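You operate a simulated robot arm through the tools that you are given. There is no shell and no other tool.

The job below is to be done with a simulated two-armed robot. You get a single attempt, and the scene is never put back.

JOB
Wipe up the spill on the console top with the napkin and put it back.

The check looks at the end state, three seconds after you hand in, the way a careful person would. Anything else that was tipped, shoved, dropped, spilled or broken makes it a failure. Flat cloth is picked up by pressing the open fingertips on it (5 to 10 N) and closing them slowly along it; thin cloth reads only 2 to 8 mm in the jaws.

ROBOT AND FRAMES
Two 7-joint arms with two-finger parallel grippers on one trunk, on a base that drives. Base frame: it is fixed to the floor where the robot stands at the start and does not move with it; the origin is under the middle of the robot, x ahead of it, y to its left, z up; the surface under the hand at the start is at about z = 800. Readings come in mm, rad, newtons and seconds.
The left shoulder is at the start at [50, 158, 1133], the right one opposite. With the tool pointing down near the work surface each hand reaches from about 200 to 660 mm from the robot's upright axis, wherever it stands, measured 20 degrees to its own side. Payload 3.91 kg a hand.
The tool frame of a hand sits at the grasp point between the pads (the TCP): z along the fingers, y along the line on which they close. The tips reach 30 mm beyond it. The gripper opens to 110 mm. The fingers are 20 mm wide and 10 mm thick; the gripper's body (48 by 112 mm) begins 55 mm behind the TCP.
Orientation is that of the tool frame in the base frame, as a unit quaternion [w, x, y, z]. With the fingers straight down and closing along the base's y, the tool's x points along the base's -x, its y along +y and its z along -z.

CONTROLS
- The arms move only by the tool drive_tool. It takes "left_increments", "right_increments" or both (then of equal length, played together; a hand with none holds still); each is a list of rows, each a list of 3 entries, a list of its own where there are three numbers: the shift along the tool's x, y, z in cm, then the turn, a rotation vector about the tool's x, y, z in rad, then the finger opening in cm, from 0 to 11. In form: [[[tx, ty, tz], [ax, ay, az], fingers], ...]. A call has 1 to 20 rows; each row is the pose to reach, as a shift and turn from the pose commanded when the call began, along the tool's axes at that moment. Rows are played at 5 a second. More than 50 mm and 0.15 rad between two rows, or a gripper value outside its range, and nothing of the call is played. Where a pose cannot be reached the arm comes as near as it can. A force on the tool above 40 N (or 10 N above the force at the start of the call, whichever is more), or a blocked arm, ends the call early, and 0.2 s more pass. Each finger travels about 153 mm/s and halts on what it meets, pressing with about 44 N; the grip force reading is that of the motor and also rises with nothing between the fingers. The clock runs only during rows and for 0.2 s after the last one: add rows that repeat a pose to give the fingers time. It gives the time, the measured TCP pose, the force on the tool (base axes), the opening and the grip force at its end, in the units of the frame above (readings bear some noise), with the torque about the TCP (base axes, N m) and any sound that the robot's microphone picked up, and new pictures: "views" is both (left out), scene, wrist or none (wrist: the cameras of the hands that moved).
- Cameras (640 x 400 px; columns grow to the right, rows downward): "scene" is now at [119.9, -29.4, 1267.4]; the picture's right is [-0.35, -0.94, 0.00], its down [-0.55, 0.20, -0.81] and it looks along [0.76, -0.28, -0.59] (base axes); focal length 275 px, centre (320, 200). "left" rides on the left gripper at [72, -17, -103] in its tool frame; the picture's right is [0.23, 0.97, 0.00], its down [-0.76, 0.18, -0.62] and it looks along [-0.61, 0.14, 0.78] (tool axes); focal length 222 px, centre (320, 200). "right" rides on the right gripper at [72, 17, -103] in its tool frame; the picture's right is [-0.23, 0.97, 0.00], its down [-0.76, -0.18, -0.62] and it looks along [-0.61, -0.14, 0.78] (tool axes); focal length 222 px, centre (320, 200). There is no depth. A picture from a camera that has moved, and an enlarged one, comes with that camera's place and axes in the base frame and with its lens.
- raise_lower(by): slides the trunk up (or, below 0, down) by that many mm; the arms and the scene camera ride with it, the base frame stays. It gives what a move gives, with no picture.
- base_move(legs): drives the robot by 1 to 6 legs, each [ahead, turn to the left] in mm and rad, along the robot's own axes; the way and the turn of a leg run together, so that a leg with both is an arc; at most 1500 mm and 3.142 rad a leg. The arms and the cameras ride along, it lands a little off, and it stops where it bumps. It gives what a move gives, and a new picture of the scene camera.
- turn_head(pan, tilt): turns the head with the scene camera to pan (to the left, within 1.396 rad either way) and tilt (down, from -0.506 to 1.204), counted from straight ahead of the robot. It gives what a move gives, and a new picture of the scene camera.
- enlarge(camera, box): a new picture of the part [left, top, right, bottom] of that camera's present view, enlarged. The clock stands still meanwhile.
- hand_in(): hands the job in; it is judged then, once.

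Nothing tells you exact positions but the pictures and the camera data. Unless the task says otherwise, let go and move clear before handing in.

The tools are called after "Call:" as a command line: name --argument value ..., lists and objects as JSON in quotes. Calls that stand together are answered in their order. drive_tool: Moves the arms, as the interface text tells. Its arguments: {"type":"object","properties":{"left_increments":{"type":"array","items":{"type":"array"}},"right_increments":{"type":"array","items":{"type":"array"}},"views":{"type":"string","enum":["both","scene","wrist","none"]}},"required":[]} The other tools are called the same way: raise_lower (by) slides the trunk up or down; base_move (legs) drives the base; turn_head (pan, tilt) turns the head that bears the scene camera; enlarge (camera, box) takes an enlarged picture of a part of a camera's view; hand_in () hands the job in.

At the start:

```text
time: 0.0
left_eef_pos: [401.3, 35.0, 1021.8]
left_orientation: [0.0, 0.0, 1.0, 0.0]
left_ft_force: [0.2, 0.4, -0.2]
left_torque: [0.01, 0.04, 0.0]
left_gripper_width: 110.0
left_gripper_force: 0.1
right_eef_pos: [397.4, -393.6, 1019.0]
right_orientation: [0.001, -0.001, 1.0, 0.001]
right_ft_force: [0.3, 0.5, 0.1]
right_torque: [0.0, 0.0, 0.0]
right_gripper_width: 110.0
right_gripper_force: 0.1
trunk travel left (down, up): [-375.0, 107.0]
robot x, y, heading: [-0.4, -0.9, -0.005]
head pan, tilt: [-0.354, 0.628]
```

scene: 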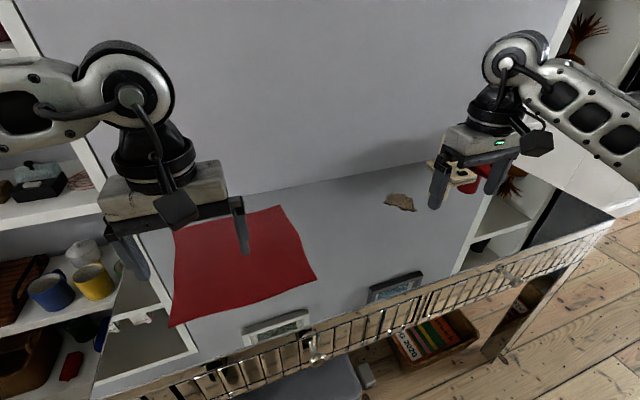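
right: 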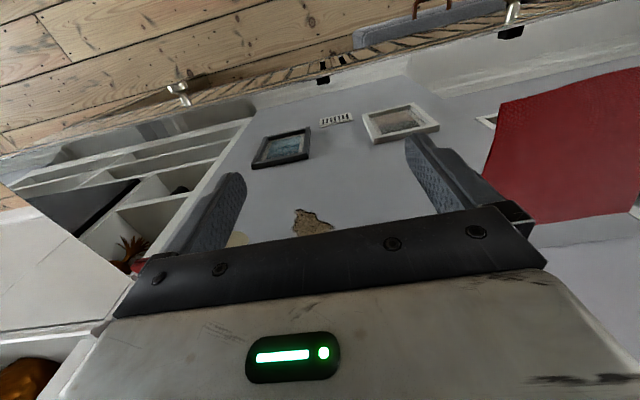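
left: 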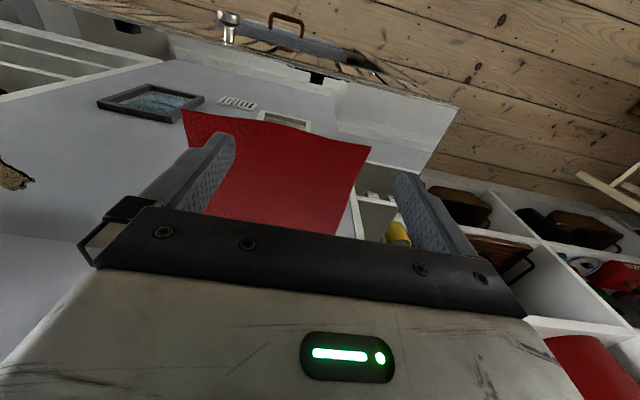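

I see a console with a red napkin lying flat on the left part, a brownish spill to the right, and small framed pictures along the front edge. I will look closer before doing anything.

Call:
enlarge --camera "scene" --box '[340, 120, 600, 320]'

Call:
enlarge --camera "scene" --box '[120, 160, 380, 360]'

Call:
enlarge --camera "right" --box '[160, 60, 540, 300]'

Call:
enlarge --camera "left" --box '[80, 60, 480, 280]'

```text
2.00 times, centred on (470, 220) of scene
camera zoom: at [119.9, -29.4, 1267.4], right [-0.35, -0.94, 0.0], down [-0.55, 0.2, -0.81], along [0.76, -0.28, -0.59], focal length 550 px, centre (20, 160)
```

zoom: 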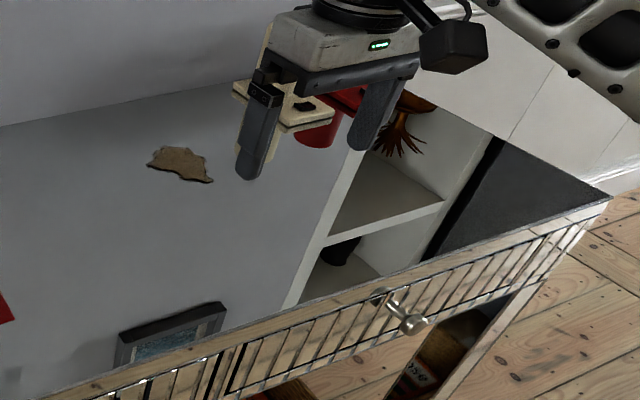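

```text
2.00 times, centred on (250, 260) of scene
camera zoom: at [119.9, -29.4, 1267.4], right [-0.35, -0.94, 0.0], down [-0.55, 0.2, -0.81], along [0.76, -0.28, -0.59], focal length 550 px, centre (460, 80)
```

zoom: 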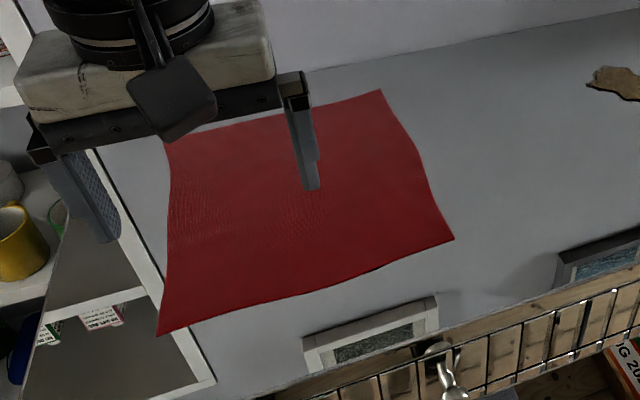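

```text
1.67 times, centred on (350, 180) of right
camera zoom: at [325.3, -376.3, 1122.6], right [0.23, 0.97, 0.0], down [0.76, -0.18, 0.62], along [0.61, -0.14, -0.78], focal length 370 px, centre (270, 233)
```

zoom: 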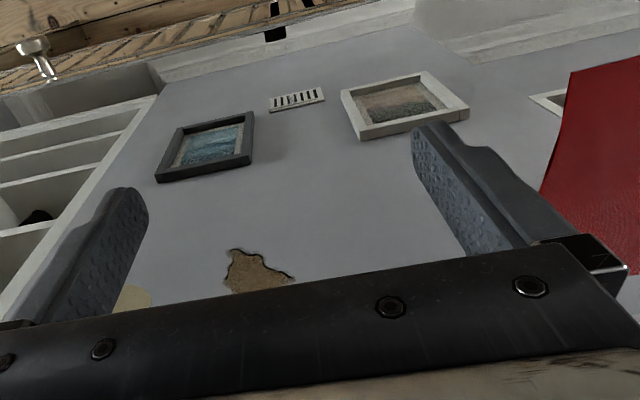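

```text
1.60 times, centred on (280, 170) of left
camera zoom: at [330.6, 18.7, 1125.5], right [-0.23, 0.97, 0.0], down [0.76, 0.18, 0.62], along [0.61, 0.14, -0.78], focal length 355 px, centre (384, 248)
```

zoom: 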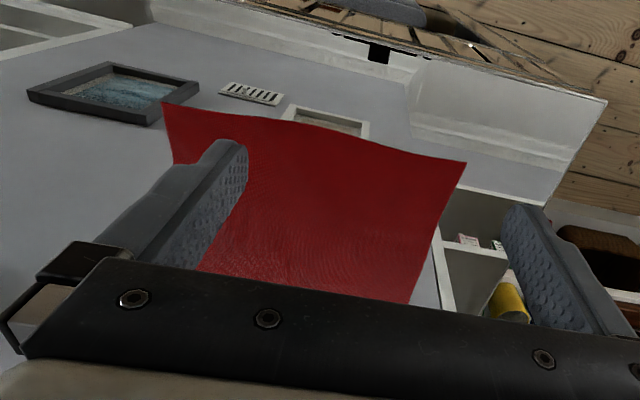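

The pictures and shelves in the grey top look like reflections of the wall. The napkin and the brown patch do lie on the top (patch near x 633, y -465). I turn the head to see what else stands around there.

Call:
turn_head --pan -0.75 --tilt 0.5

Call:
enlarge --camera "scene" --box '[160, 100, 480, 300]'

Call:
turn_head --pan 0.0 --tilt 0.1

Call:
turn_head --pan 0.35 --tilt 0.7

```text
time: 0.9
left_eef_pos: [402.1, 35.6, 1021.8]
left_orientation: [0.0, 0.0, 1.0, 0.0]
left_ft_force: [-0.2, -0.3, 0.2]
left_torque: [0.04, -0.01, 0.06]
left_gripper_width: 109.8
left_gripper_force: 0.0
right_eef_pos: [397.3, -392.5, 1018.8]
right_orientation: [0.001, -0.001, 1.0, 0.001]
right_ft_force: [0.6, -0.4, -0.5]
right_torque: [0.02, -0.02, 0.03]
right_gripper_width: 110.0
right_gripper_force: 0.0
trunk travel left (down, up): [-375.0, 107.0]
robot x, y, heading: [1.0, -2.4, 0.001]
head pan, tilt: [-0.75, 0.499]
camera scene: at [104.4, -61.1, 1278.8], right [-0.68, -0.73, 0.0], down [-0.35, 0.33, -0.88], along [0.64, -0.6, -0.48], focal length 275 px, centre (320, 200)
```

scene: 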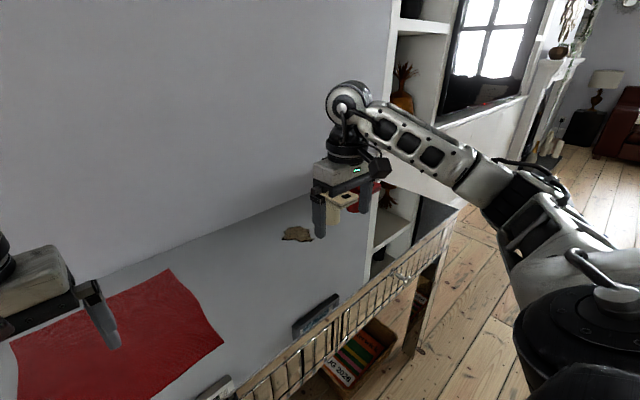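

```text
2.00 times, centred on (320, 200) of scene
camera zoom: at [104.4, -61.1, 1278.8], right [-0.68, -0.73, 0.0], down [-0.35, 0.33, -0.88], along [0.64, -0.6, -0.48], focal length 550 px, centre (320, 200)
```

zoom: 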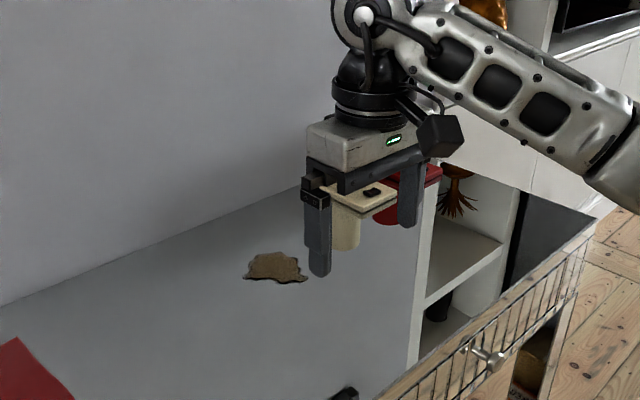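

```text
time: 2.0
left_eef_pos: [402.9, 35.3, 1021.6]
left_orientation: [0.001, 0.0, 1.0, 0.0]
left_ft_force: [0.1, 0.1, 0.3]
left_torque: [0.01, 0.02, 0.01]
left_gripper_width: 110.0
left_gripper_force: 0.1
right_eef_pos: [397.1, -393.5, 1019.0]
right_orientation: [0.002, -0.001, 1.0, 0.001]
right_ft_force: [-0.1, 1.2, -0.6]
right_torque: [0.04, -0.01, -0.01]
right_gripper_width: 110.0
right_gripper_force: 0.0
trunk travel left (down, up): [-375.0, 107.0]
robot x, y, heading: [-0.8, 1.8, 0.002]
head pan, tilt: [0.0, 0.099]
camera scene: at [129.9, 0.8, 1315.9], right [0.0, -1.0, 0.0], down [-0.1, 0.0, -0.99], along [0.99, 0.0, -0.1], focal length 275 px, centre (320, 200)
```

scene: 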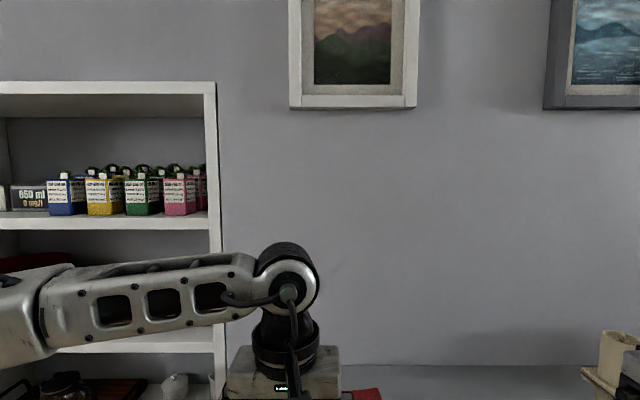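

```text
time: 3.0
left_eef_pos: [402.8, 35.2, 1022.2]
left_orientation: [0.0, 0.0, 1.0, 0.0]
left_ft_force: [0.3, -0.5, -0.1]
left_torque: [0.0, 0.01, 0.0]
left_gripper_width: 110.1
left_gripper_force: 0.0
right_eef_pos: [396.9, -392.8, 1018.2]
right_orientation: [0.001, -0.002, 1.0, 0.0]
right_ft_force: [0.2, 0.4, -0.4]
right_torque: [0.01, -0.02, 0.0]
right_gripper_width: 110.0
right_gripper_force: 0.2
trunk travel left (down, up): [-375.0, 107.0]
robot x, y, heading: [-0.6, -0.6, -0.002]
head pan, tilt: [0.351, 0.7]
camera scene: at [117.6, 30.1, 1261.2], right [0.34, -0.94, 0.0], down [-0.6, -0.22, -0.77], along [0.72, 0.26, -0.64], focal length 275 px, centre (320, 200)
```

scene: 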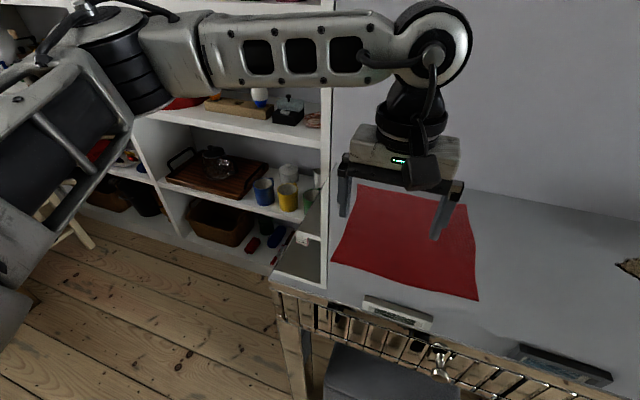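

The top is a glossy mirror. The napkin lies at about x 460-735, y -145 to 135, and the spill is about 90 x 70 mm around (630, -460). A canister-like object stands beyond it near (700, -715). I check the floor clearance in front of the robot before moving the base sideways.

Call:
turn_head --pan 0.0 --tilt 1.2

Call:
turn_head --pan -1.39 --tilt 0.7

Call:
turn_head --pan 1.39 --tilt 0.6

```text
time: 3.9
left_eef_pos: [402.9, 33.9, 1021.9]
left_orientation: [-0.001, 0.0, 1.0, 0.0]
left_ft_force: [0.3, -0.9, -1.4]
left_torque: [-0.04, 0.01, -0.01]
left_gripper_width: 109.8
left_gripper_force: 0.1
right_eef_pos: [397.3, -392.2, 1019.1]
right_orientation: [0.001, -0.001, 1.0, 0.002]
right_ft_force: [-0.1, 0.0, -0.5]
right_torque: [0.01, 0.0, 0.01]
right_gripper_width: 110.1
right_gripper_force: 0.1
trunk travel left (down, up): [-375.0, 107.0]
robot x, y, heading: [-1.3, 0.9, 0.004]
head pan, tilt: [0.0, 1.201]
camera scene: at [93.8, 0.9, 1225.2], right [0.0, -1.0, 0.0], down [-0.93, 0.0, -0.36], along [0.36, 0.0, -0.93], focal length 275 px, centre (320, 200)
```

scene: 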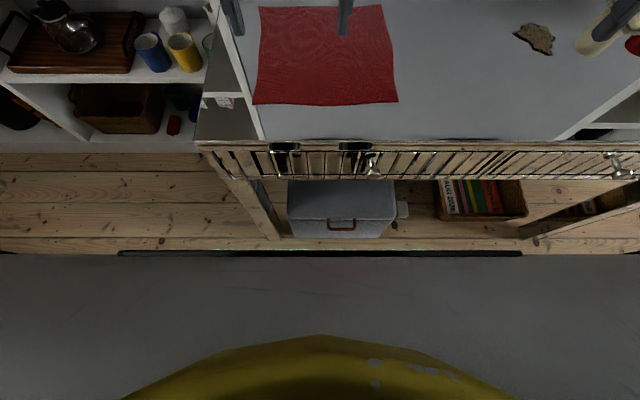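

```text
time: 5.4
left_eef_pos: [401.6, 33.7, 1021.5]
left_orientation: [0.001, 0.0, 1.0, 0.0]
left_ft_force: [-0.3, 0.8, -1.4]
left_torque: [0.04, 0.02, -0.03]
left_gripper_width: 109.9
left_gripper_force: 0.1
right_eef_pos: [396.9, -393.0, 1018.2]
right_orientation: [0.001, -0.001, 1.0, 0.001]
right_ft_force: [0.0, -0.1, -0.6]
right_torque: [0.03, -0.04, 0.03]
right_gripper_width: 109.9
right_gripper_force: 0.0
trunk travel left (down, up): [-375.0, 107.0]
robot x, y, heading: [-0.6, 1.5, -0.005]
head pan, tilt: [-1.389, 0.7]
camera scene: at [53.2, -82.6, 1261.1], right [-0.98, -0.18, 0.0], down [-0.12, 0.63, -0.76], along [0.14, -0.75, -0.64], focal length 275 px, centre (320, 200)
```

scene: 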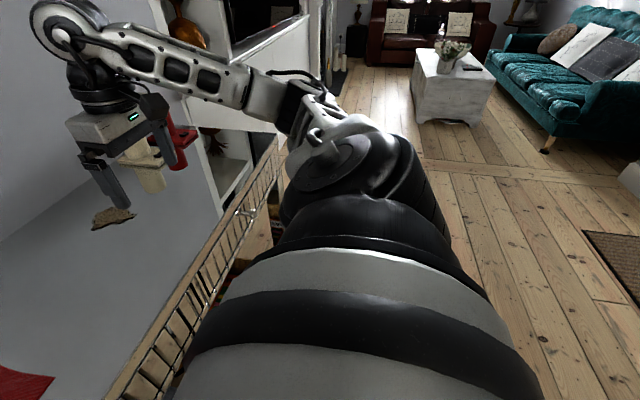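

```text
time: 7.9
left_eef_pos: [401.5, 35.3, 1021.0]
left_orientation: [0.0, 0.0, 1.0, 0.0]
left_ft_force: [-0.3, 0.3, 0.2]
left_torque: [0.0, -0.02, 0.01]
left_gripper_width: 110.1
left_gripper_force: 0.0
right_eef_pos: [397.1, -392.8, 1018.7]
right_orientation: [0.001, -0.001, 1.0, 0.001]
right_ft_force: [0.5, 0.2, -0.5]
right_torque: [0.02, 0.02, 0.0]
right_gripper_width: 110.1
right_gripper_force: 0.1
trunk travel left (down, up): [-375.0, 107.0]
robot x, y, heading: [0.2, -4.4, 0.002]
head pan, tilt: [1.389, 0.6]
camera scene: at [53.8, 87.8, 1269.8], right [0.98, -0.18, 0.0], down [-0.1, -0.56, -0.83], along [0.15, 0.81, -0.56], focal length 275 px, centre (320, 200)
```

scene: 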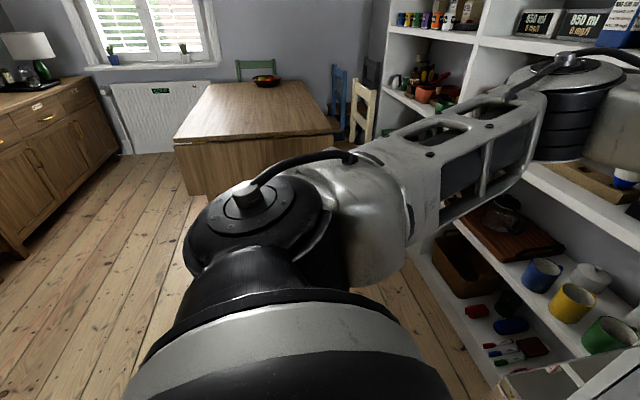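

The base seems to stand about 75 mm short of the things under the console, and the floor behind and to the right looks free. I back off, shift 250 mm to the right, and then creep forward again. From there the right hand can reach napkin and spill, and the left hand can pull the napkin back.

Call:
turn_head --pan -0.2 --tilt 0.8

Call:
base_move --legs '[[-150, 0], [0, -1.5708], [250, 0], [0, 1.5708]]'

```text
time: 9.5
left_eef_pos: [402.2, 34.9, 1021.8]
left_orientation: [0.0, 0.0, 1.0, 0.0]
left_ft_force: [0.6, 0.7, 0.0]
left_torque: [0.01, 0.0, 0.01]
left_gripper_width: 110.0
left_gripper_force: 0.1
right_eef_pos: [396.8, -392.1, 1017.7]
right_orientation: [0.0, -0.001, 1.0, 0.001]
right_ft_force: [-0.8, 0.2, 0.0]
right_torque: [-0.01, -0.02, 0.04]
right_gripper_width: 110.1
right_gripper_force: 0.1
trunk travel left (down, up): [-375.0, 107.0]
robot x, y, heading: [0.5, 0.2, -0.002]
head pan, tilt: [-0.201, 0.799]
camera scene: at [116.9, -15.1, 1252.9], right [-0.2, -0.98, 0.0], down [-0.7, 0.14, -0.7], along [0.68, -0.14, -0.72], focal length 275 px, centre (320, 200)
```

scene: 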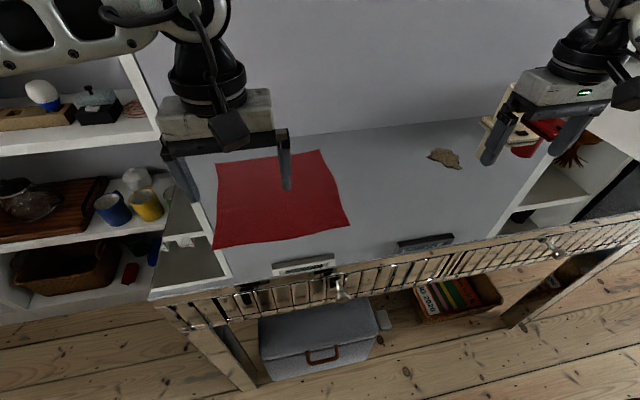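

```text
time: 20.0
left_eef_pos: [255.6, -187.0, 1021.7]
left_orientation: [0.001, -0.029, 1.0, -0.001]
left_ft_force: [0.3, 0.2, 0.1]
left_torque: [-0.01, -0.02, 0.02]
left_gripper_width: 109.7
left_gripper_force: 0.1
right_eef_pos: [275.6, -616.0, 1018.6]
right_orientation: [0.0, -0.031, 1.0, 0.002]
right_ft_force: [0.0, 0.3, 0.7]
right_torque: [-0.01, -0.01, 0.0]
right_gripper_width: 110.0
right_gripper_force: 0.1
trunk travel left (down, up): [-375.0, 107.0]
robot x, y, heading: [-144.1, -246.9, 0.059]
head pan, tilt: [-0.201, 0.799]
camera scene: at [-25.6, -253.8, 1252.9], right [-0.14, -0.99, 0.0], down [-0.71, 0.1, -0.7], along [0.69, -0.1, -0.72], focal length 275 px, centre (320, 200)
```

scene: 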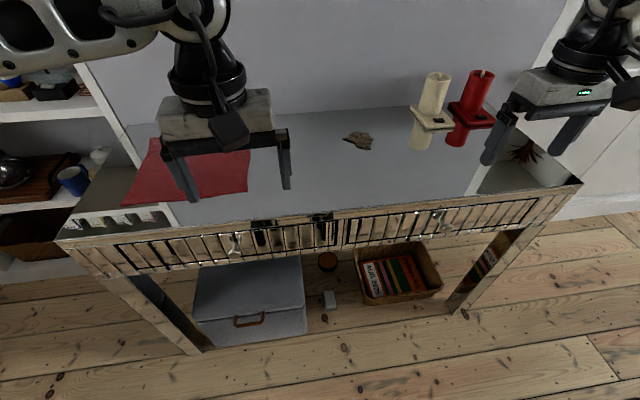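

Two candles in holders (cream and red) stand near (700, -720) and must stay clear. I now creep forward to about x = 40.

Call:
base_move --legs '[[183, -0.05]]'

```text
time: 21.5
left_eef_pos: [441.3, -202.9, 1020.4]
left_orientation: [0.0, -0.004, 1.0, 0.0]
left_ft_force: [0.4, 0.0, -0.7]
left_torque: [0.0, 0.0, 0.01]
left_gripper_width: 109.9
left_gripper_force: 0.1
right_eef_pos: [439.8, -629.8, 1017.2]
right_orientation: [0.0, -0.004, 1.0, 0.001]
right_ft_force: [-0.2, -0.4, 0.7]
right_torque: [0.0, 0.02, 0.01]
right_gripper_width: 110.1
right_gripper_force: 0.2
trunk travel left (down, up): [-375.0, 107.0]
robot x, y, heading: [38.8, -240.0, 0.007]
head pan, tilt: [-0.201, 0.799]
camera scene: at [157.2, -254.1, 1252.8], right [-0.19, -0.98, 0.0], down [-0.7, 0.14, -0.7], along [0.68, -0.13, -0.72], focal length 275 px, centre (320, 200)
```

scene: 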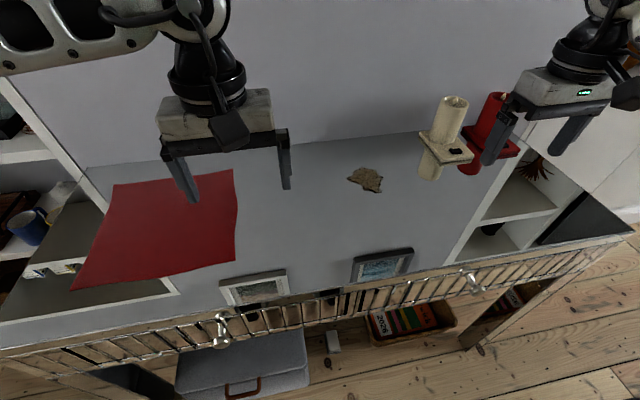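

The napkin's right edge runs along y ≈ -145 and its mid-edge is near x 595. I clear the left hand up and back, then bring the right hand above the napkin's right edge.

Call:
drive_tool --left_increments '[[[2, 3.5, -1.5], [0, 0, 0], 11], [[4, 7, -3], [0, 0, 0], 11], [[6, 10.5, -4.5], [0, 0, 0], 11], [[8, 14, -6], [0, 0, 0], 11], [[10, 17.5, -7.5], [0, 0, 0], 11], [[12, 21, -9], [0, 0, 0], 11], [[14, 24, -10], [0, 0, 0], 11]]' --views "none"

Call:
drive_tool --right_increments '[[[-1.2, 4, 0], [0, 0, 0], 9], [[-2.4, 8, 0], [0, 0, 0], 8], [[-3.6, 12, 0], [0, 0, 0], 7], [[-4.8, 16, 0], [0, 0, 0], 6], [[-6, 20, 0], [0, 0, 0], 6], [[-7.2, 24, 0.5], [0, 0, 0], 6], [[-8.4, 28, 1], [0, 0, 0], 6], [[-9.6, 32, 2], [0, 0, 0], 6], [[-10.8, 36, 3], [0, 0, 0], 6], [[-12, 40, 4], [0, 0, 0], 6], [[-13.2, 44, 5], [0, 0, 0], 6], [[-14.4, 48, 6], [0, 0, 0], 6], [[-15.6, 52, 7], [0, 0, 0], 6], [[-15.6, 52, 7], [0, 0, 0], 6]]' --views "both"

```text
time: 23.1
left_eef_pos: [299.3, 38.2, 1120.0]
left_orientation: [0.0, -0.002, 1.0, -0.001]
left_ft_force: [0.1, 1.0, 0.5]
left_torque: [-0.01, 0.0, 0.0]
left_gripper_width: 110.2
left_gripper_force: 0.0
right_eef_pos: [438.7, -628.6, 1018.7]
right_orientation: [0.0, -0.004, 1.0, 0.0]
right_ft_force: [-0.2, 0.0, -0.7]
right_torque: [0.01, -0.01, -0.03]
right_gripper_width: 110.2
right_gripper_force: 0.1
trunk travel left (down, up): [-375.0, 107.0]
robot x, y, heading: [38.6, -238.2, 0.011]
head pan, tilt: [-0.201, 0.799]
```

```text
time: 26.1
left_eef_pos: [299.6, 36.8, 1120.8]
left_orientation: [0.0, -0.003, 1.0, 0.0]
left_ft_force: [-0.1, 0.9, 0.3]
left_torque: [-0.03, 0.02, -0.02]
left_gripper_width: 109.9
left_gripper_force: 0.0
right_eef_pos: [580.0, -139.8, 955.1]
right_orientation: [0.001, -0.006, 1.0, 0.001]
right_ft_force: [0.3, -0.5, 0.6]
right_torque: [0.0, -0.02, 0.0]
right_gripper_width: 60.0
right_gripper_force: 0.1
right hand out of reach, approached as far as the arm can: row 13, 14
trunk travel left (down, up): [-375.0, 107.0]
robot x, y, heading: [39.2, -238.6, 0.006]
head pan, tilt: [-0.201, 0.799]
camera scene: at [156.6, -253.8, 1252.9], right [-0.19, -0.98, 0.0], down [-0.7, 0.14, -0.7], along [0.68, -0.13, -0.72], focal length 275 px, centre (320, 200)
camera right: at [507.7, -124.5, 1059.1], right [0.22, 0.98, 0.0], down [0.76, -0.17, 0.63], along [0.61, -0.13, -0.78], focal length 222 px, centre (320, 200)
```

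scene: 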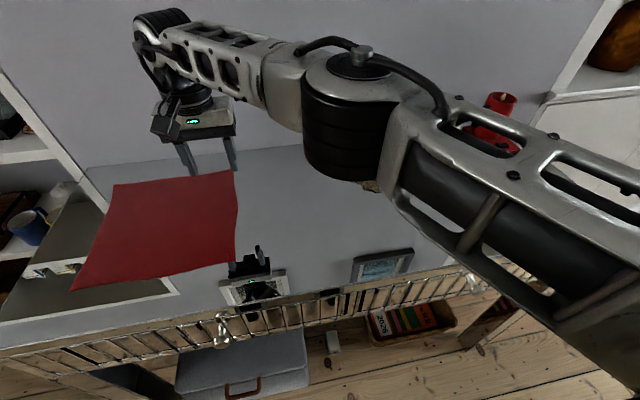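
right: 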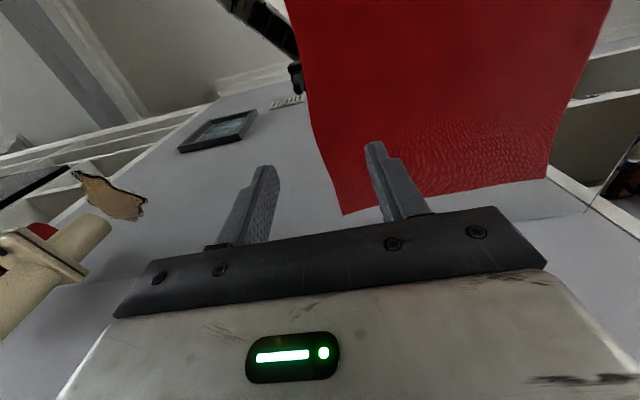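

The right arm runs out of reach across the body there. I use the left hand for the first pull instead: bring the right hand back out and move the left one over the right part of the napkin.

Call:
drive_tool --right_increments '[[[1.2, -4, -1], [0, 0, 0], 6], [[2.4, -8, -2], [0, 0, 0], 6], [[3.6, -12, -3], [0, 0, 0], 6], [[4.8, -16, -4], [0, 0, 0], 6], [[6, -20, -5], [0, 0, 0], 6], [[7.2, -24, -6], [0, 0, 0], 6], [[8.4, -28, -7], [0, 0, 0], 6], [[9.6, -32, -7], [0, 0, 0], 6], [[10.8, -36, -7], [0, 0, 0], 6], [[12, -40, -7], [0, 0, 0], 6], [[14, -44, -7], [0, 0, 0], 6], [[16, -48, -7], [0, 0, 0], 6]]' --views "none"

Call:
drive_tool --left_increments '[[[-3, -1.5, 1], [0, 0, 0], 9], [[-6, -3, 2], [0, 0, 0], 8], [[-9, -4.5, 4], [0, 0, 0], 7], [[-12, -6, 6], [0, 0, 0], 6], [[-15, -7.5, 8], [0, 0, 0], 6], [[-18, -9, 10], [0, 0, 0], 6], [[-21, -10.5, 12], [0, 0, 0], 6], [[-24, -12, 14], [0, 0, 0], 6], [[-27, -13.5, 16], [0, 0, 0], 6], [[-29.5, -14.4, 18], [0, 0, 0], 6], [[-29.5, -14.4, 18], [0, 0, 0], 6]]' --views "both"

```text
time: 28.7
left_eef_pos: [300.9, 36.9, 1121.6]
left_orientation: [-0.001, -0.004, 1.0, 0.0]
left_ft_force: [-0.4, -0.3, -0.9]
left_torque: [-0.02, -0.02, 0.03]
left_gripper_width: 109.8
left_gripper_force: 0.2
right_eef_pos: [422.1, -622.9, 1026.7]
right_orientation: [0.001, -0.004, 1.0, 0.0]
right_ft_force: [-0.4, -1.4, -0.6]
right_torque: [0.0, 0.02, 0.0]
right_gripper_width: 60.0
right_gripper_force: 0.0
trunk travel left (down, up): [-375.0, 107.0]
robot x, y, heading: [41.0, -240.8, 0.009]
head pan, tilt: [-0.201, 0.799]
```

```text
time: 31.1
left_eef_pos: [596.6, -104.8, 940.3]
left_orientation: [0.001, -0.003, 1.0, 0.0]
left_ft_force: [-0.3, 0.0, 1.2]
left_torque: [-0.01, -0.02, -0.01]
left_gripper_width: 59.8
left_gripper_force: 0.0
right_eef_pos: [422.2, -623.1, 1026.5]
right_orientation: [0.001, -0.004, 1.0, 0.001]
right_ft_force: [-0.2, 0.1, -0.1]
right_torque: [0.01, 0.0, 0.01]
right_gripper_width: 60.3
right_gripper_force: 0.1
trunk travel left (down, up): [-375.0, 107.0]
robot x, y, heading: [39.7, -240.0, 0.0]
head pan, tilt: [-0.201, 0.799]
camera scene: at [156.6, -254.0, 1252.9], right [-0.19, -0.98, 0.0], down [-0.7, 0.14, -0.7], along [0.68, -0.13, -0.72], focal length 275 px, centre (320, 200)
camera left: at [525.4, -121.9, 1045.0], right [-0.23, 0.97, 0.0], down [0.76, 0.18, 0.62], along [0.61, 0.14, -0.78], focal length 222 px, centre (320, 200)
```

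scene: 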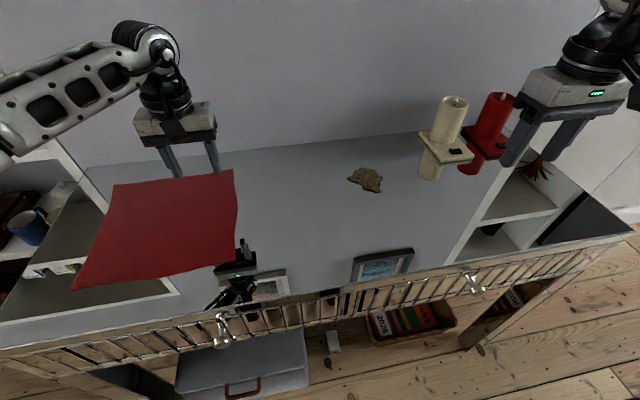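
left: 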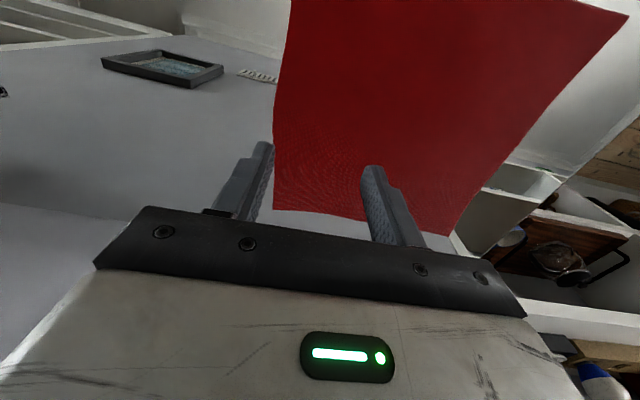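

The left hand is right above the napkin's right edge. I lower it close to the cloth.

Call:
drive_tool --left_increments '[[[0, 0.3, 3], [0, 0, 0], 6], [[0, 0.4, 6], [0, 0, 0], 6], [[0, 0.4, 8], [0, 0, 0], 6], [[0, 0.4, 9.5], [0, 0, 0], 6], [[0, 0.4, 10], [0, 0, 0], 6], [[0, 0.4, 10.3], [0, 0, 0], 6]]' --views "both"

Call:
enlarge --camera "left" --box '[180, 40, 500, 240]'

```text
time: 32.5
left_eef_pos: [596.3, -101.5, 839.2]
left_orientation: [0.0, -0.003, 1.0, 0.0]
left_ft_force: [-0.6, 0.1, -0.3]
left_torque: [0.01, -0.02, -0.01]
left_gripper_width: 60.0
left_gripper_force: 0.0
right_eef_pos: [422.4, -622.8, 1026.8]
right_orientation: [0.002, -0.004, 1.0, 0.0]
right_ft_force: [-0.7, 0.4, -0.3]
right_torque: [-0.02, 0.0, -0.03]
right_gripper_width: 59.9
right_gripper_force: 0.1
trunk travel left (down, up): [-375.0, 107.0]
robot x, y, heading: [40.3, -240.4, 0.007]
head pan, tilt: [-0.201, 0.799]
camera scene: at [156.7, -254.1, 1252.9], right [-0.19, -0.98, 0.0], down [-0.7, 0.14, -0.7], along [0.68, -0.13, -0.72], focal length 275 px, centre (320, 200)
camera left: at [525.0, -117.7, 942.7], right [-0.23, 0.97, 0.0], down [0.76, 0.18, 0.62], along [0.61, 0.15, -0.78], focal length 222 px, centre (320, 200)
```

scene: 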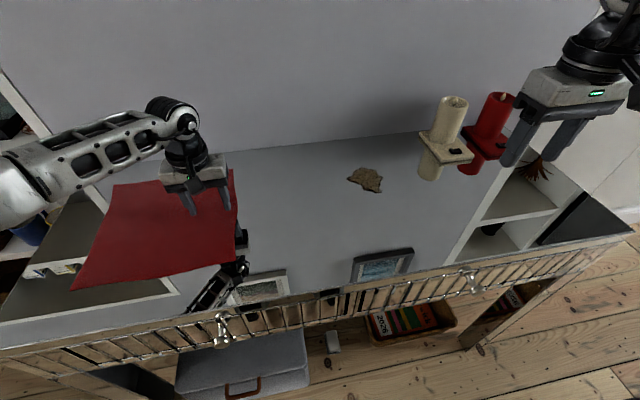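
left: 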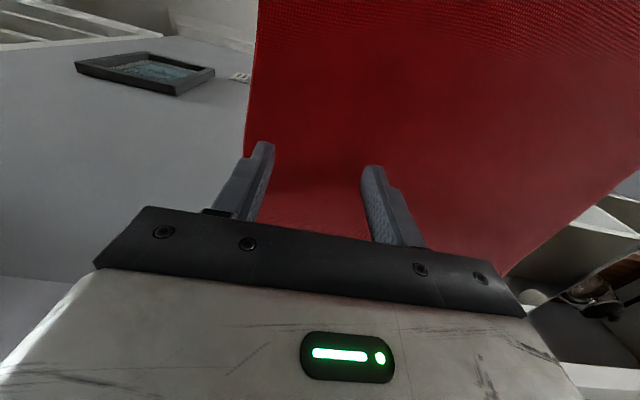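

```text
2.00 times, centred on (340, 140) of left
camera zoom: at [525.0, -117.7, 942.7], right [-0.23, 0.97, 0.0], down [0.76, 0.18, 0.62], along [0.61, 0.15, -0.78], focal length 444 px, centre (280, 320)
```

zoom: 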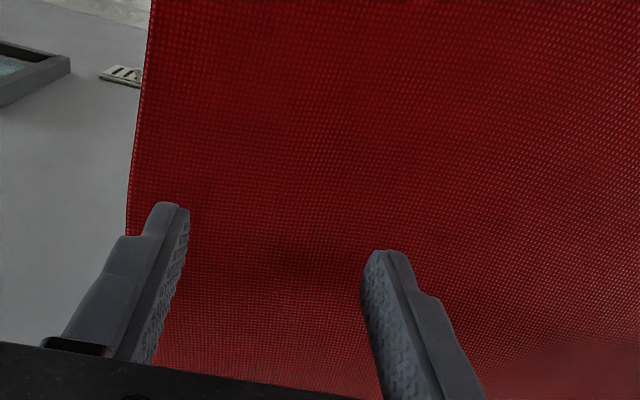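

No contact yet; the fingers are just above the cloth, about 20 mm inside the edge. I go down in small steps to feel the contact.

Call:
drive_tool --left_increments '[[[0, 0.5, 0.2], [0, 0, 0], 6], [[0, 0.5, 0.4], [0, 0, 0], 6], [[0, 0.5, 0.6], [0, 0, 0], 6], [[0, 0.5, 0.6], [0, 0, 0], 6]]' --views "none"

```text
time: 33.5
left_eef_pos: [596.4, -95.7, 832.4]
left_orientation: [-0.001, -0.003, 1.0, 0.0]
left_ft_force: [0.7, 0.5, -0.5]
left_torque: [-0.01, 0.01, 0.03]
left_gripper_width: 59.7
left_gripper_force: 0.1
right_eef_pos: [422.4, -622.9, 1026.9]
right_orientation: [0.001, -0.004, 1.0, 0.0]
right_ft_force: [-0.4, 0.4, -0.8]
right_torque: [-0.01, 0.04, 0.05]
right_gripper_width: 59.9
right_gripper_force: 0.1
trunk travel left (down, up): [-375.0, 107.0]
robot x, y, heading: [40.6, -240.8, 0.007]
head pan, tilt: [-0.201, 0.799]
```

Call:
drive_tool --left_increments '[[[0, 0, 0.1], [0, 0, 0], 6], [[0, 0, 0.2], [0, 0, 0], 6], [[0, 0, 0.3], [0, 0, 0], 6], [[0, 0, 0.3], [0, 0, 0], 6]]' --views "none"

```text
time: 34.5
left_eef_pos: [595.6, -96.4, 830.9]
left_orientation: [0.002, -0.004, 1.0, 0.0]
left_ft_force: [-0.5, 1.4, 11.3]
left_torque: [0.12, 0.07, 0.01]
left_gripper_width: 60.2
left_gripper_force: 0.1
right_eef_pos: [422.0, -622.3, 1026.6]
right_orientation: [0.001, -0.004, 1.0, 0.001]
right_ft_force: [-0.2, -0.2, -0.7]
right_torque: [0.0, -0.01, 0.0]
right_gripper_width: 59.9
right_gripper_force: 0.0
trunk travel left (down, up): [-375.0, 107.0]
robot x, y, heading: [39.6, -241.8, 0.009]
head pan, tilt: [-0.201, 0.799]
```

Contact at about z 831 with 11 N. I ease off slightly and close the fingers slowly along the cloth.

Call:
drive_tool --left_increments '[[[0, 0, -0.03], [0, 0, 0], 5.5], [[0, 0, -0.03], [0, 0, 0], 5], [[0, 0, -0.03], [0, 0, 0], 4.5], [[0, 0, -0.03], [0, 0, 0], 4], [[0, 0, -0.03], [0, 0, 0], 3.5], [[0, 0, -0.03], [0, 0, 0], 3], [[0, 0, -0.03], [0, 0, 0], 2.5], [[0, 0, -0.03], [0, 0, 0], 2], [[0, 0, -0.03], [0, 0, 0], 1.5], [[0, 0, -0.03], [0, 0, 0], 1], [[0, 0, -0.03], [0, 0, 0], 0.5], [[0, 0, -0.03], [0, 0, 0], 0], [[0, 0, -0.03], [0, 0, 0], 0], [[0, 0, -0.03], [0, 0, 0], 0]]' --views "both"

Call:
enlarge --camera "left" --box '[180, 60, 500, 260]'

```text
time: 37.5
left_eef_pos: [595.5, -96.5, 830.4]
left_orientation: [0.001, -0.003, 1.0, 0.0]
left_ft_force: [-0.6, -0.9, 18.1]
left_torque: [-0.01, 0.07, 0.02]
left_gripper_width: 1.7
left_gripper_force: 41.4
right_eef_pos: [420.9, -624.3, 1027.0]
right_orientation: [0.002, -0.004, 1.0, 0.001]
right_ft_force: [-0.4, -0.1, -0.1]
right_torque: [0.0, 0.01, -0.02]
right_gripper_width: 59.9
right_gripper_force: 0.1
trunk travel left (down, up): [-375.0, 107.0]
robot x, y, heading: [37.6, -240.0, 0.007]
head pan, tilt: [-0.201, 0.799]
camera scene: at [155.1, -254.5, 1253.1], right [-0.19, -0.98, 0.0], down [-0.7, 0.14, -0.7], along [0.69, -0.13, -0.72], focal length 275 px, centre (320, 200)
camera left: at [523.7, -113.0, 934.6], right [-0.23, 0.97, 0.0], down [0.76, 0.18, 0.62], along [0.61, 0.15, -0.78], focal length 222 px, centre (320, 200)
```

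scene: 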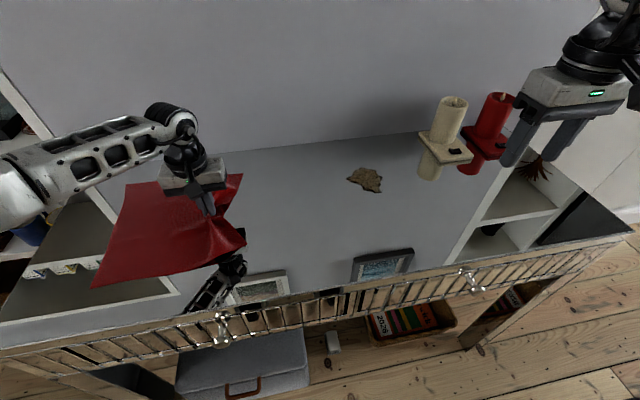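
left: 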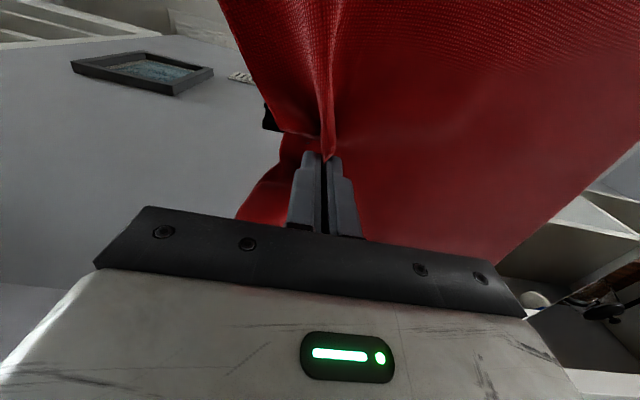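

```text
2.00 times, centred on (340, 160) of left
camera zoom: at [523.7, -113.0, 934.6], right [-0.23, 0.97, 0.0], down [0.76, 0.18, 0.62], along [0.61, 0.15, -0.78], focal length 444 px, centre (280, 280)
```

zoom: 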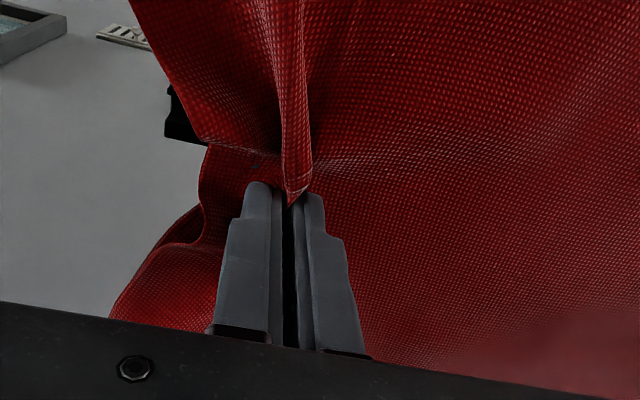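

The fold is gripped. I lift slightly and drag the napkin toward -y so that the right hand can take it over.

Call:
drive_tool --left_increments '[[[0, 0, -0.5], [0, 0, 0], 0], [[0, -1, -0.8], [0, 0, 0], 0], [[0, -3, -0.8], [0, 0, 0], 0], [[0, -5, -0.8], [0, 0, 0], 0], [[0, -7, -0.8], [0, 0, 0], 0], [[0, -9, -0.8], [0, 0, 0], 0], [[0, -11, -0.8], [0, 0, 0], 0], [[0, -13, -0.8], [0, 0, 0], 0], [[0, -15, -0.8], [0, 0, 0], 0], [[0, -17, -0.8], [0, 0, 0], 0], [[0, -19, -0.8], [0, 0, 0], 0], [[0, -20, -0.8], [0, 0, 0], 0], [[0, -20, -0.8], [0, 0, 0], 0]]' --views "both"

```text
time: 40.3
left_eef_pos: [593.4, -293.6, 839.7]
left_orientation: [0.0, -0.003, 1.0, 0.0]
left_ft_force: [0.0, 0.4, -0.5]
left_torque: [0.01, -0.02, 0.0]
left_gripper_width: 1.8
left_gripper_force: 42.1
left hand out of reach, approached as far as the arm can: row 12, 13
right_eef_pos: [422.1, -623.8, 1027.0]
right_orientation: [0.002, -0.005, 1.0, 0.0]
right_ft_force: [0.5, -0.7, 0.1]
right_torque: [-0.02, 0.0, -0.02]
right_gripper_width: 59.8
right_gripper_force: 0.1
trunk travel left (down, up): [-375.0, 107.0]
robot x, y, heading: [37.3, -242.2, 0.006]
head pan, tilt: [-0.201, 0.799]
camera scene: at [156.7, -254.0, 1252.9], right [-0.19, -0.98, 0.0], down [-0.7, 0.14, -0.7], along [0.68, -0.13, -0.72], focal length 275 px, centre (320, 200)
camera left: at [522.1, -310.4, 942.7], right [-0.23, 0.97, 0.0], down [0.76, 0.18, 0.62], along [0.61, 0.14, -0.78], focal length 222 px, centre (320, 200)
```

scene: 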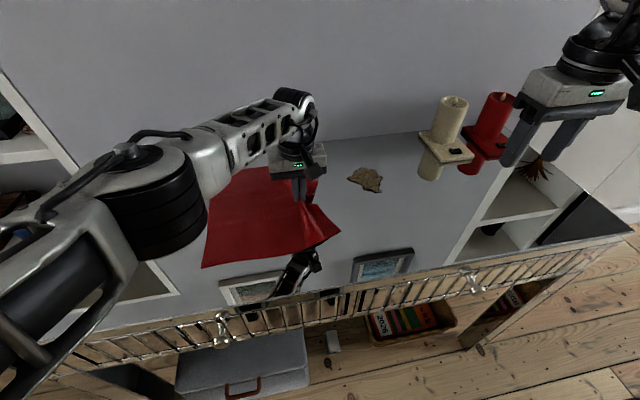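
left: 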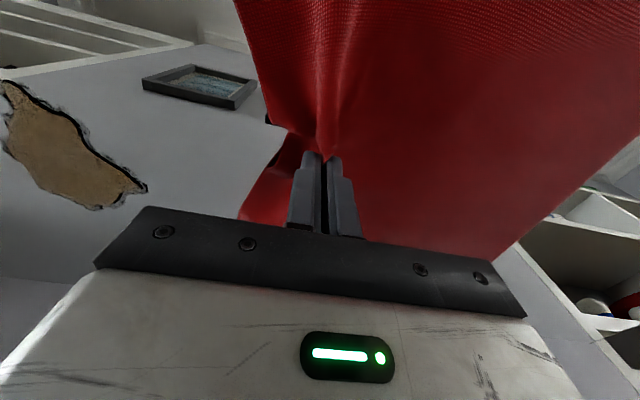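

The drag works well, and the left hand is at the end of its reach. I set the edge down, release, lift and withdraw the left hand.

Call:
drive_tool --left_increments '[[[0, 0.3, 0.4], [0, 0, 0], 0], [[0, 0.3, 0.8], [0, 0, 0], 0], [[0, 0.3, 0.7], [0, 0, 0], 1], [[0, 0.3, 0.5], [0, 0, 0], 2.5], [[0, 0.3, 0], [0, 0, 0], 3.5], [[0, 0.3, -2], [0, 0, 0], 3.5], [[0, 0.3, -6], [0, 0, 0], 3.5], [[1, 1, -10], [0, 0, 0], 4], [[4, 3, -13], [0, 0, 0], 5], [[8, 5, -15], [0, 0, 0], 6], [[12, 7, -18], [0, 0, 0], 6], [[16, 10, -20], [0, 0, 0], 6], [[20, 13, -22], [0, 0, 0], 6], [[23, 17, -24], [0, 0, 0], 6], [[25, 21, -26], [0, 0, 0], 6]]' --views "both"

Call:
enlarge --camera "scene" --box '[180, 120, 420, 270]'

```text
refused: row 11 steps farther than a row can; nothing moved
```

```text
2.67 times, centred on (300, 195) of scene
camera zoom: at [156.7, -254.0, 1252.9], right [-0.19, -0.98, 0.0], down [-0.7, 0.14, -0.7], along [0.68, -0.13, -0.72], focal length 733 px, centre (373, 213)
```

zoom: 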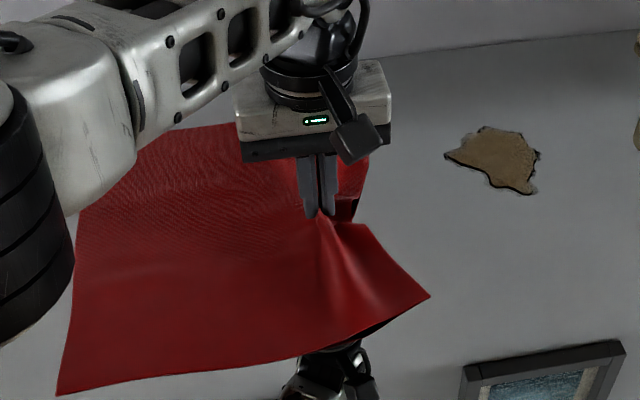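

I repeat this with shorter steps: set down, release, and withdraw.

Call:
drive_tool --left_increments '[[[0, 0.3, 0.4], [0, 0, 0], 0], [[0, 0.3, 0.8], [0, 0, 0], 0], [[0, 0.3, 0.7], [0, 0, 0], 1], [[0, 0.3, 0.5], [0, 0, 0], 2.5], [[0, 0.3, 0], [0, 0, 0], 3.5], [[0, 0.3, -2], [0, 0, 0], 3.5], [[0, 0.3, -6], [0, 0, 0], 3.5], [[1, 1, -9], [0, 0, 0], 4], [[4, 3, -11], [0, 0, 0], 5], [[7, 5, -13], [0, 0, 0], 6], [[10, 7, -15], [0, 0, 0], 6], [[13, 10, -17], [0, 0, 0], 6], [[16, 13, -19], [0, 0, 0], 6], [[19, 16, -21], [0, 0, 0], 6], [[22, 19, -23], [0, 0, 0], 6], [[24, 23, -25], [0, 0, 0], 6]]' --views "both"

Call:
enlarge --camera "scene" --box '[180, 120, 420, 270]'

```text
time: 43.7
left_eef_pos: [350.5, -65.5, 1087.2]
left_orientation: [0.0, -0.002, 1.0, 0.0]
left_ft_force: [-0.1, 0.2, 0.3]
left_torque: [-0.03, 0.0, -0.01]
left_gripper_width: 59.7
left_gripper_force: 0.0
right_eef_pos: [421.5, -622.0, 1027.8]
right_orientation: [0.001, -0.003, 1.0, 0.001]
right_ft_force: [-0.2, 0.3, 0.3]
right_torque: [0.03, -0.03, 0.0]
right_gripper_width: 60.0
right_gripper_force: 0.1
trunk travel left (down, up): [-375.0, 107.0]
robot x, y, heading: [41.5, -238.0, 0.008]
head pan, tilt: [-0.201, 0.799]
camera scene: at [156.3, -253.5, 1253.0], right [-0.19, -0.98, 0.0], down [-0.7, 0.14, -0.7], along [0.68, -0.13, -0.72], focal length 275 px, centre (320, 200)
camera left: at [278.7, -81.4, 1191.2], right [-0.23, 0.97, 0.0], down [0.76, 0.18, 0.62], along [0.61, 0.15, -0.78], focal length 222 px, centre (320, 200)
```

scene: 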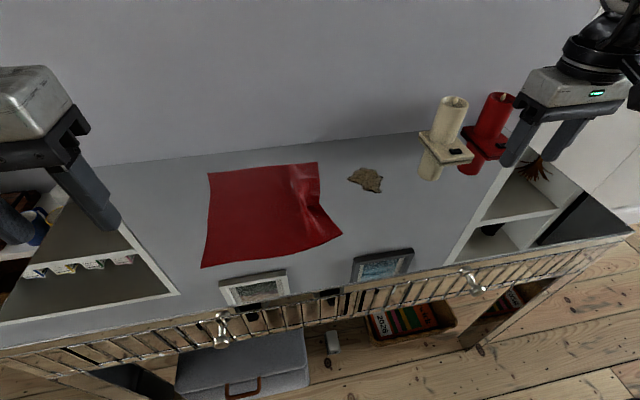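
left: 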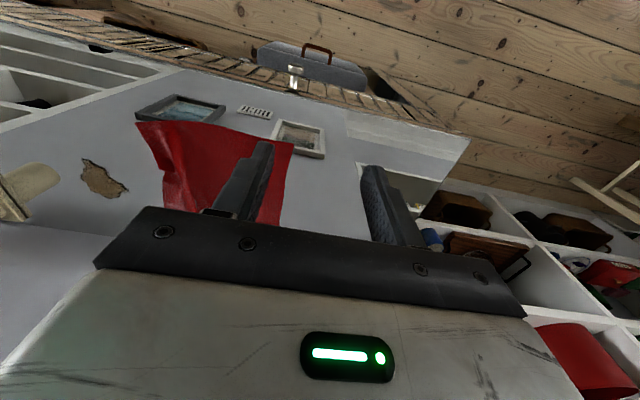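

```text
2.67 times, centred on (300, 195) of scene
camera zoom: at [156.3, -253.5, 1253.0], right [-0.19, -0.98, 0.0], down [-0.7, 0.14, -0.7], along [0.68, -0.13, -0.72], focal length 733 px, centre (373, 213)
```

zoom: 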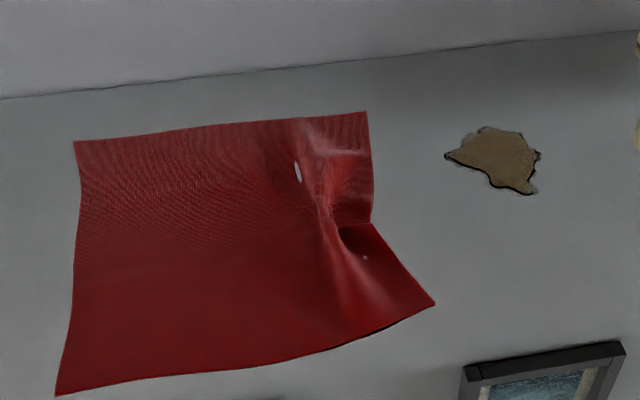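

The napkin is mostly flat, with the pinch ridge standing at about (595, -293), well within the right hand's reach. I bring the right hand above the ridge.

Call:
drive_tool --right_increments '[[[-1.7, 3.3, 0], [0, 0, 0], 5], [[-3.4, 6.6, 0], [0, 0, 0], 4], [[-5.1, 9.9, 1], [0, 0, 0], 4], [[-6.8, 13.2, 2], [0, 0, 0], 4], [[-8.5, 16.5, 3], [0, 0, 0], 4], [[-10.2, 19.8, 4], [0, 0, 0], 4], [[-11.9, 23.1, 5], [0, 0, 0], 4], [[-13.6, 26.4, 6], [0, 0, 0], 4], [[-15.3, 29.7, 8], [0, 0, 0], 4], [[-17.3, 32.9, 10], [0, 0, 0], 4], [[-17.3, 32.9, 10], [0, 0, 0], 4]]' --views "both"

Call:
enlarge --camera "right" --box '[180, 60, 500, 260]'

```text
time: 46.1
left_eef_pos: [350.7, -66.2, 1088.0]
left_orientation: [0.0, -0.003, 1.0, 0.0]
left_ft_force: [-0.1, -0.2, -0.3]
left_torque: [-0.04, 0.0, 0.01]
left_gripper_width: 60.0
left_gripper_force: 0.1
right_eef_pos: [593.9, -289.8, 925.5]
right_orientation: [0.001, -0.004, 1.0, 0.0]
right_ft_force: [-0.3, 0.4, -0.2]
right_torque: [0.01, -0.02, 0.02]
right_gripper_width: 39.9
right_gripper_force: 0.1
trunk travel left (down, up): [-375.0, 107.0]
robot x, y, heading: [36.3, -239.8, 0.004]
head pan, tilt: [-0.201, 0.799]
camera scene: at [156.6, -254.2, 1252.9], right [-0.19, -0.98, 0.0], down [-0.7, 0.14, -0.7], along [0.68, -0.13, -0.72], focal length 275 px, centre (320, 200)
camera right: at [521.7, -274.8, 1029.6], right [0.22, 0.98, 0.0], down [0.76, -0.17, 0.62], along [0.61, -0.14, -0.78], focal length 222 px, centre (320, 200)
```

scene: 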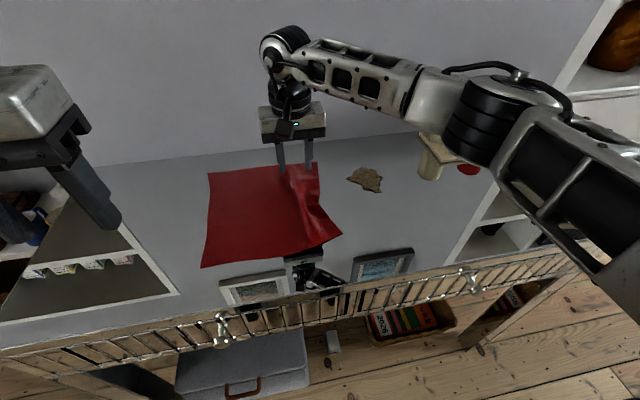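
right: 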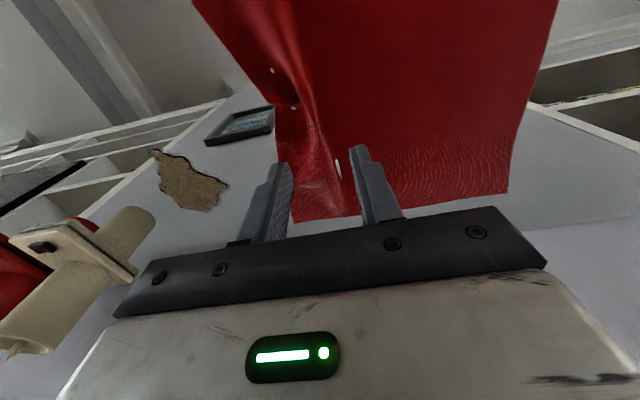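

```text
2.00 times, centred on (340, 160) of right
camera zoom: at [521.7, -274.8, 1029.6], right [0.22, 0.98, 0.0], down [0.76, -0.17, 0.62], along [0.61, -0.14, -0.78], focal length 444 px, centre (280, 280)
```

zoom: 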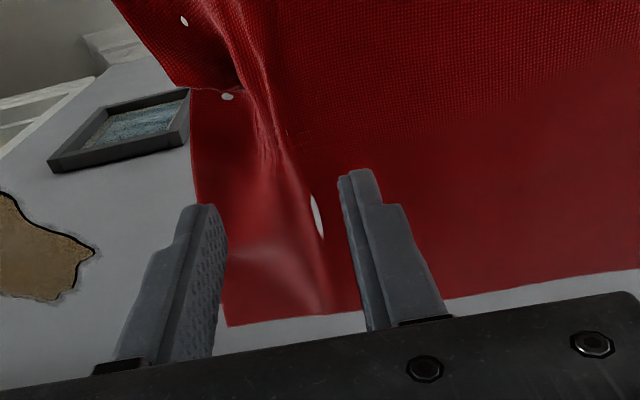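

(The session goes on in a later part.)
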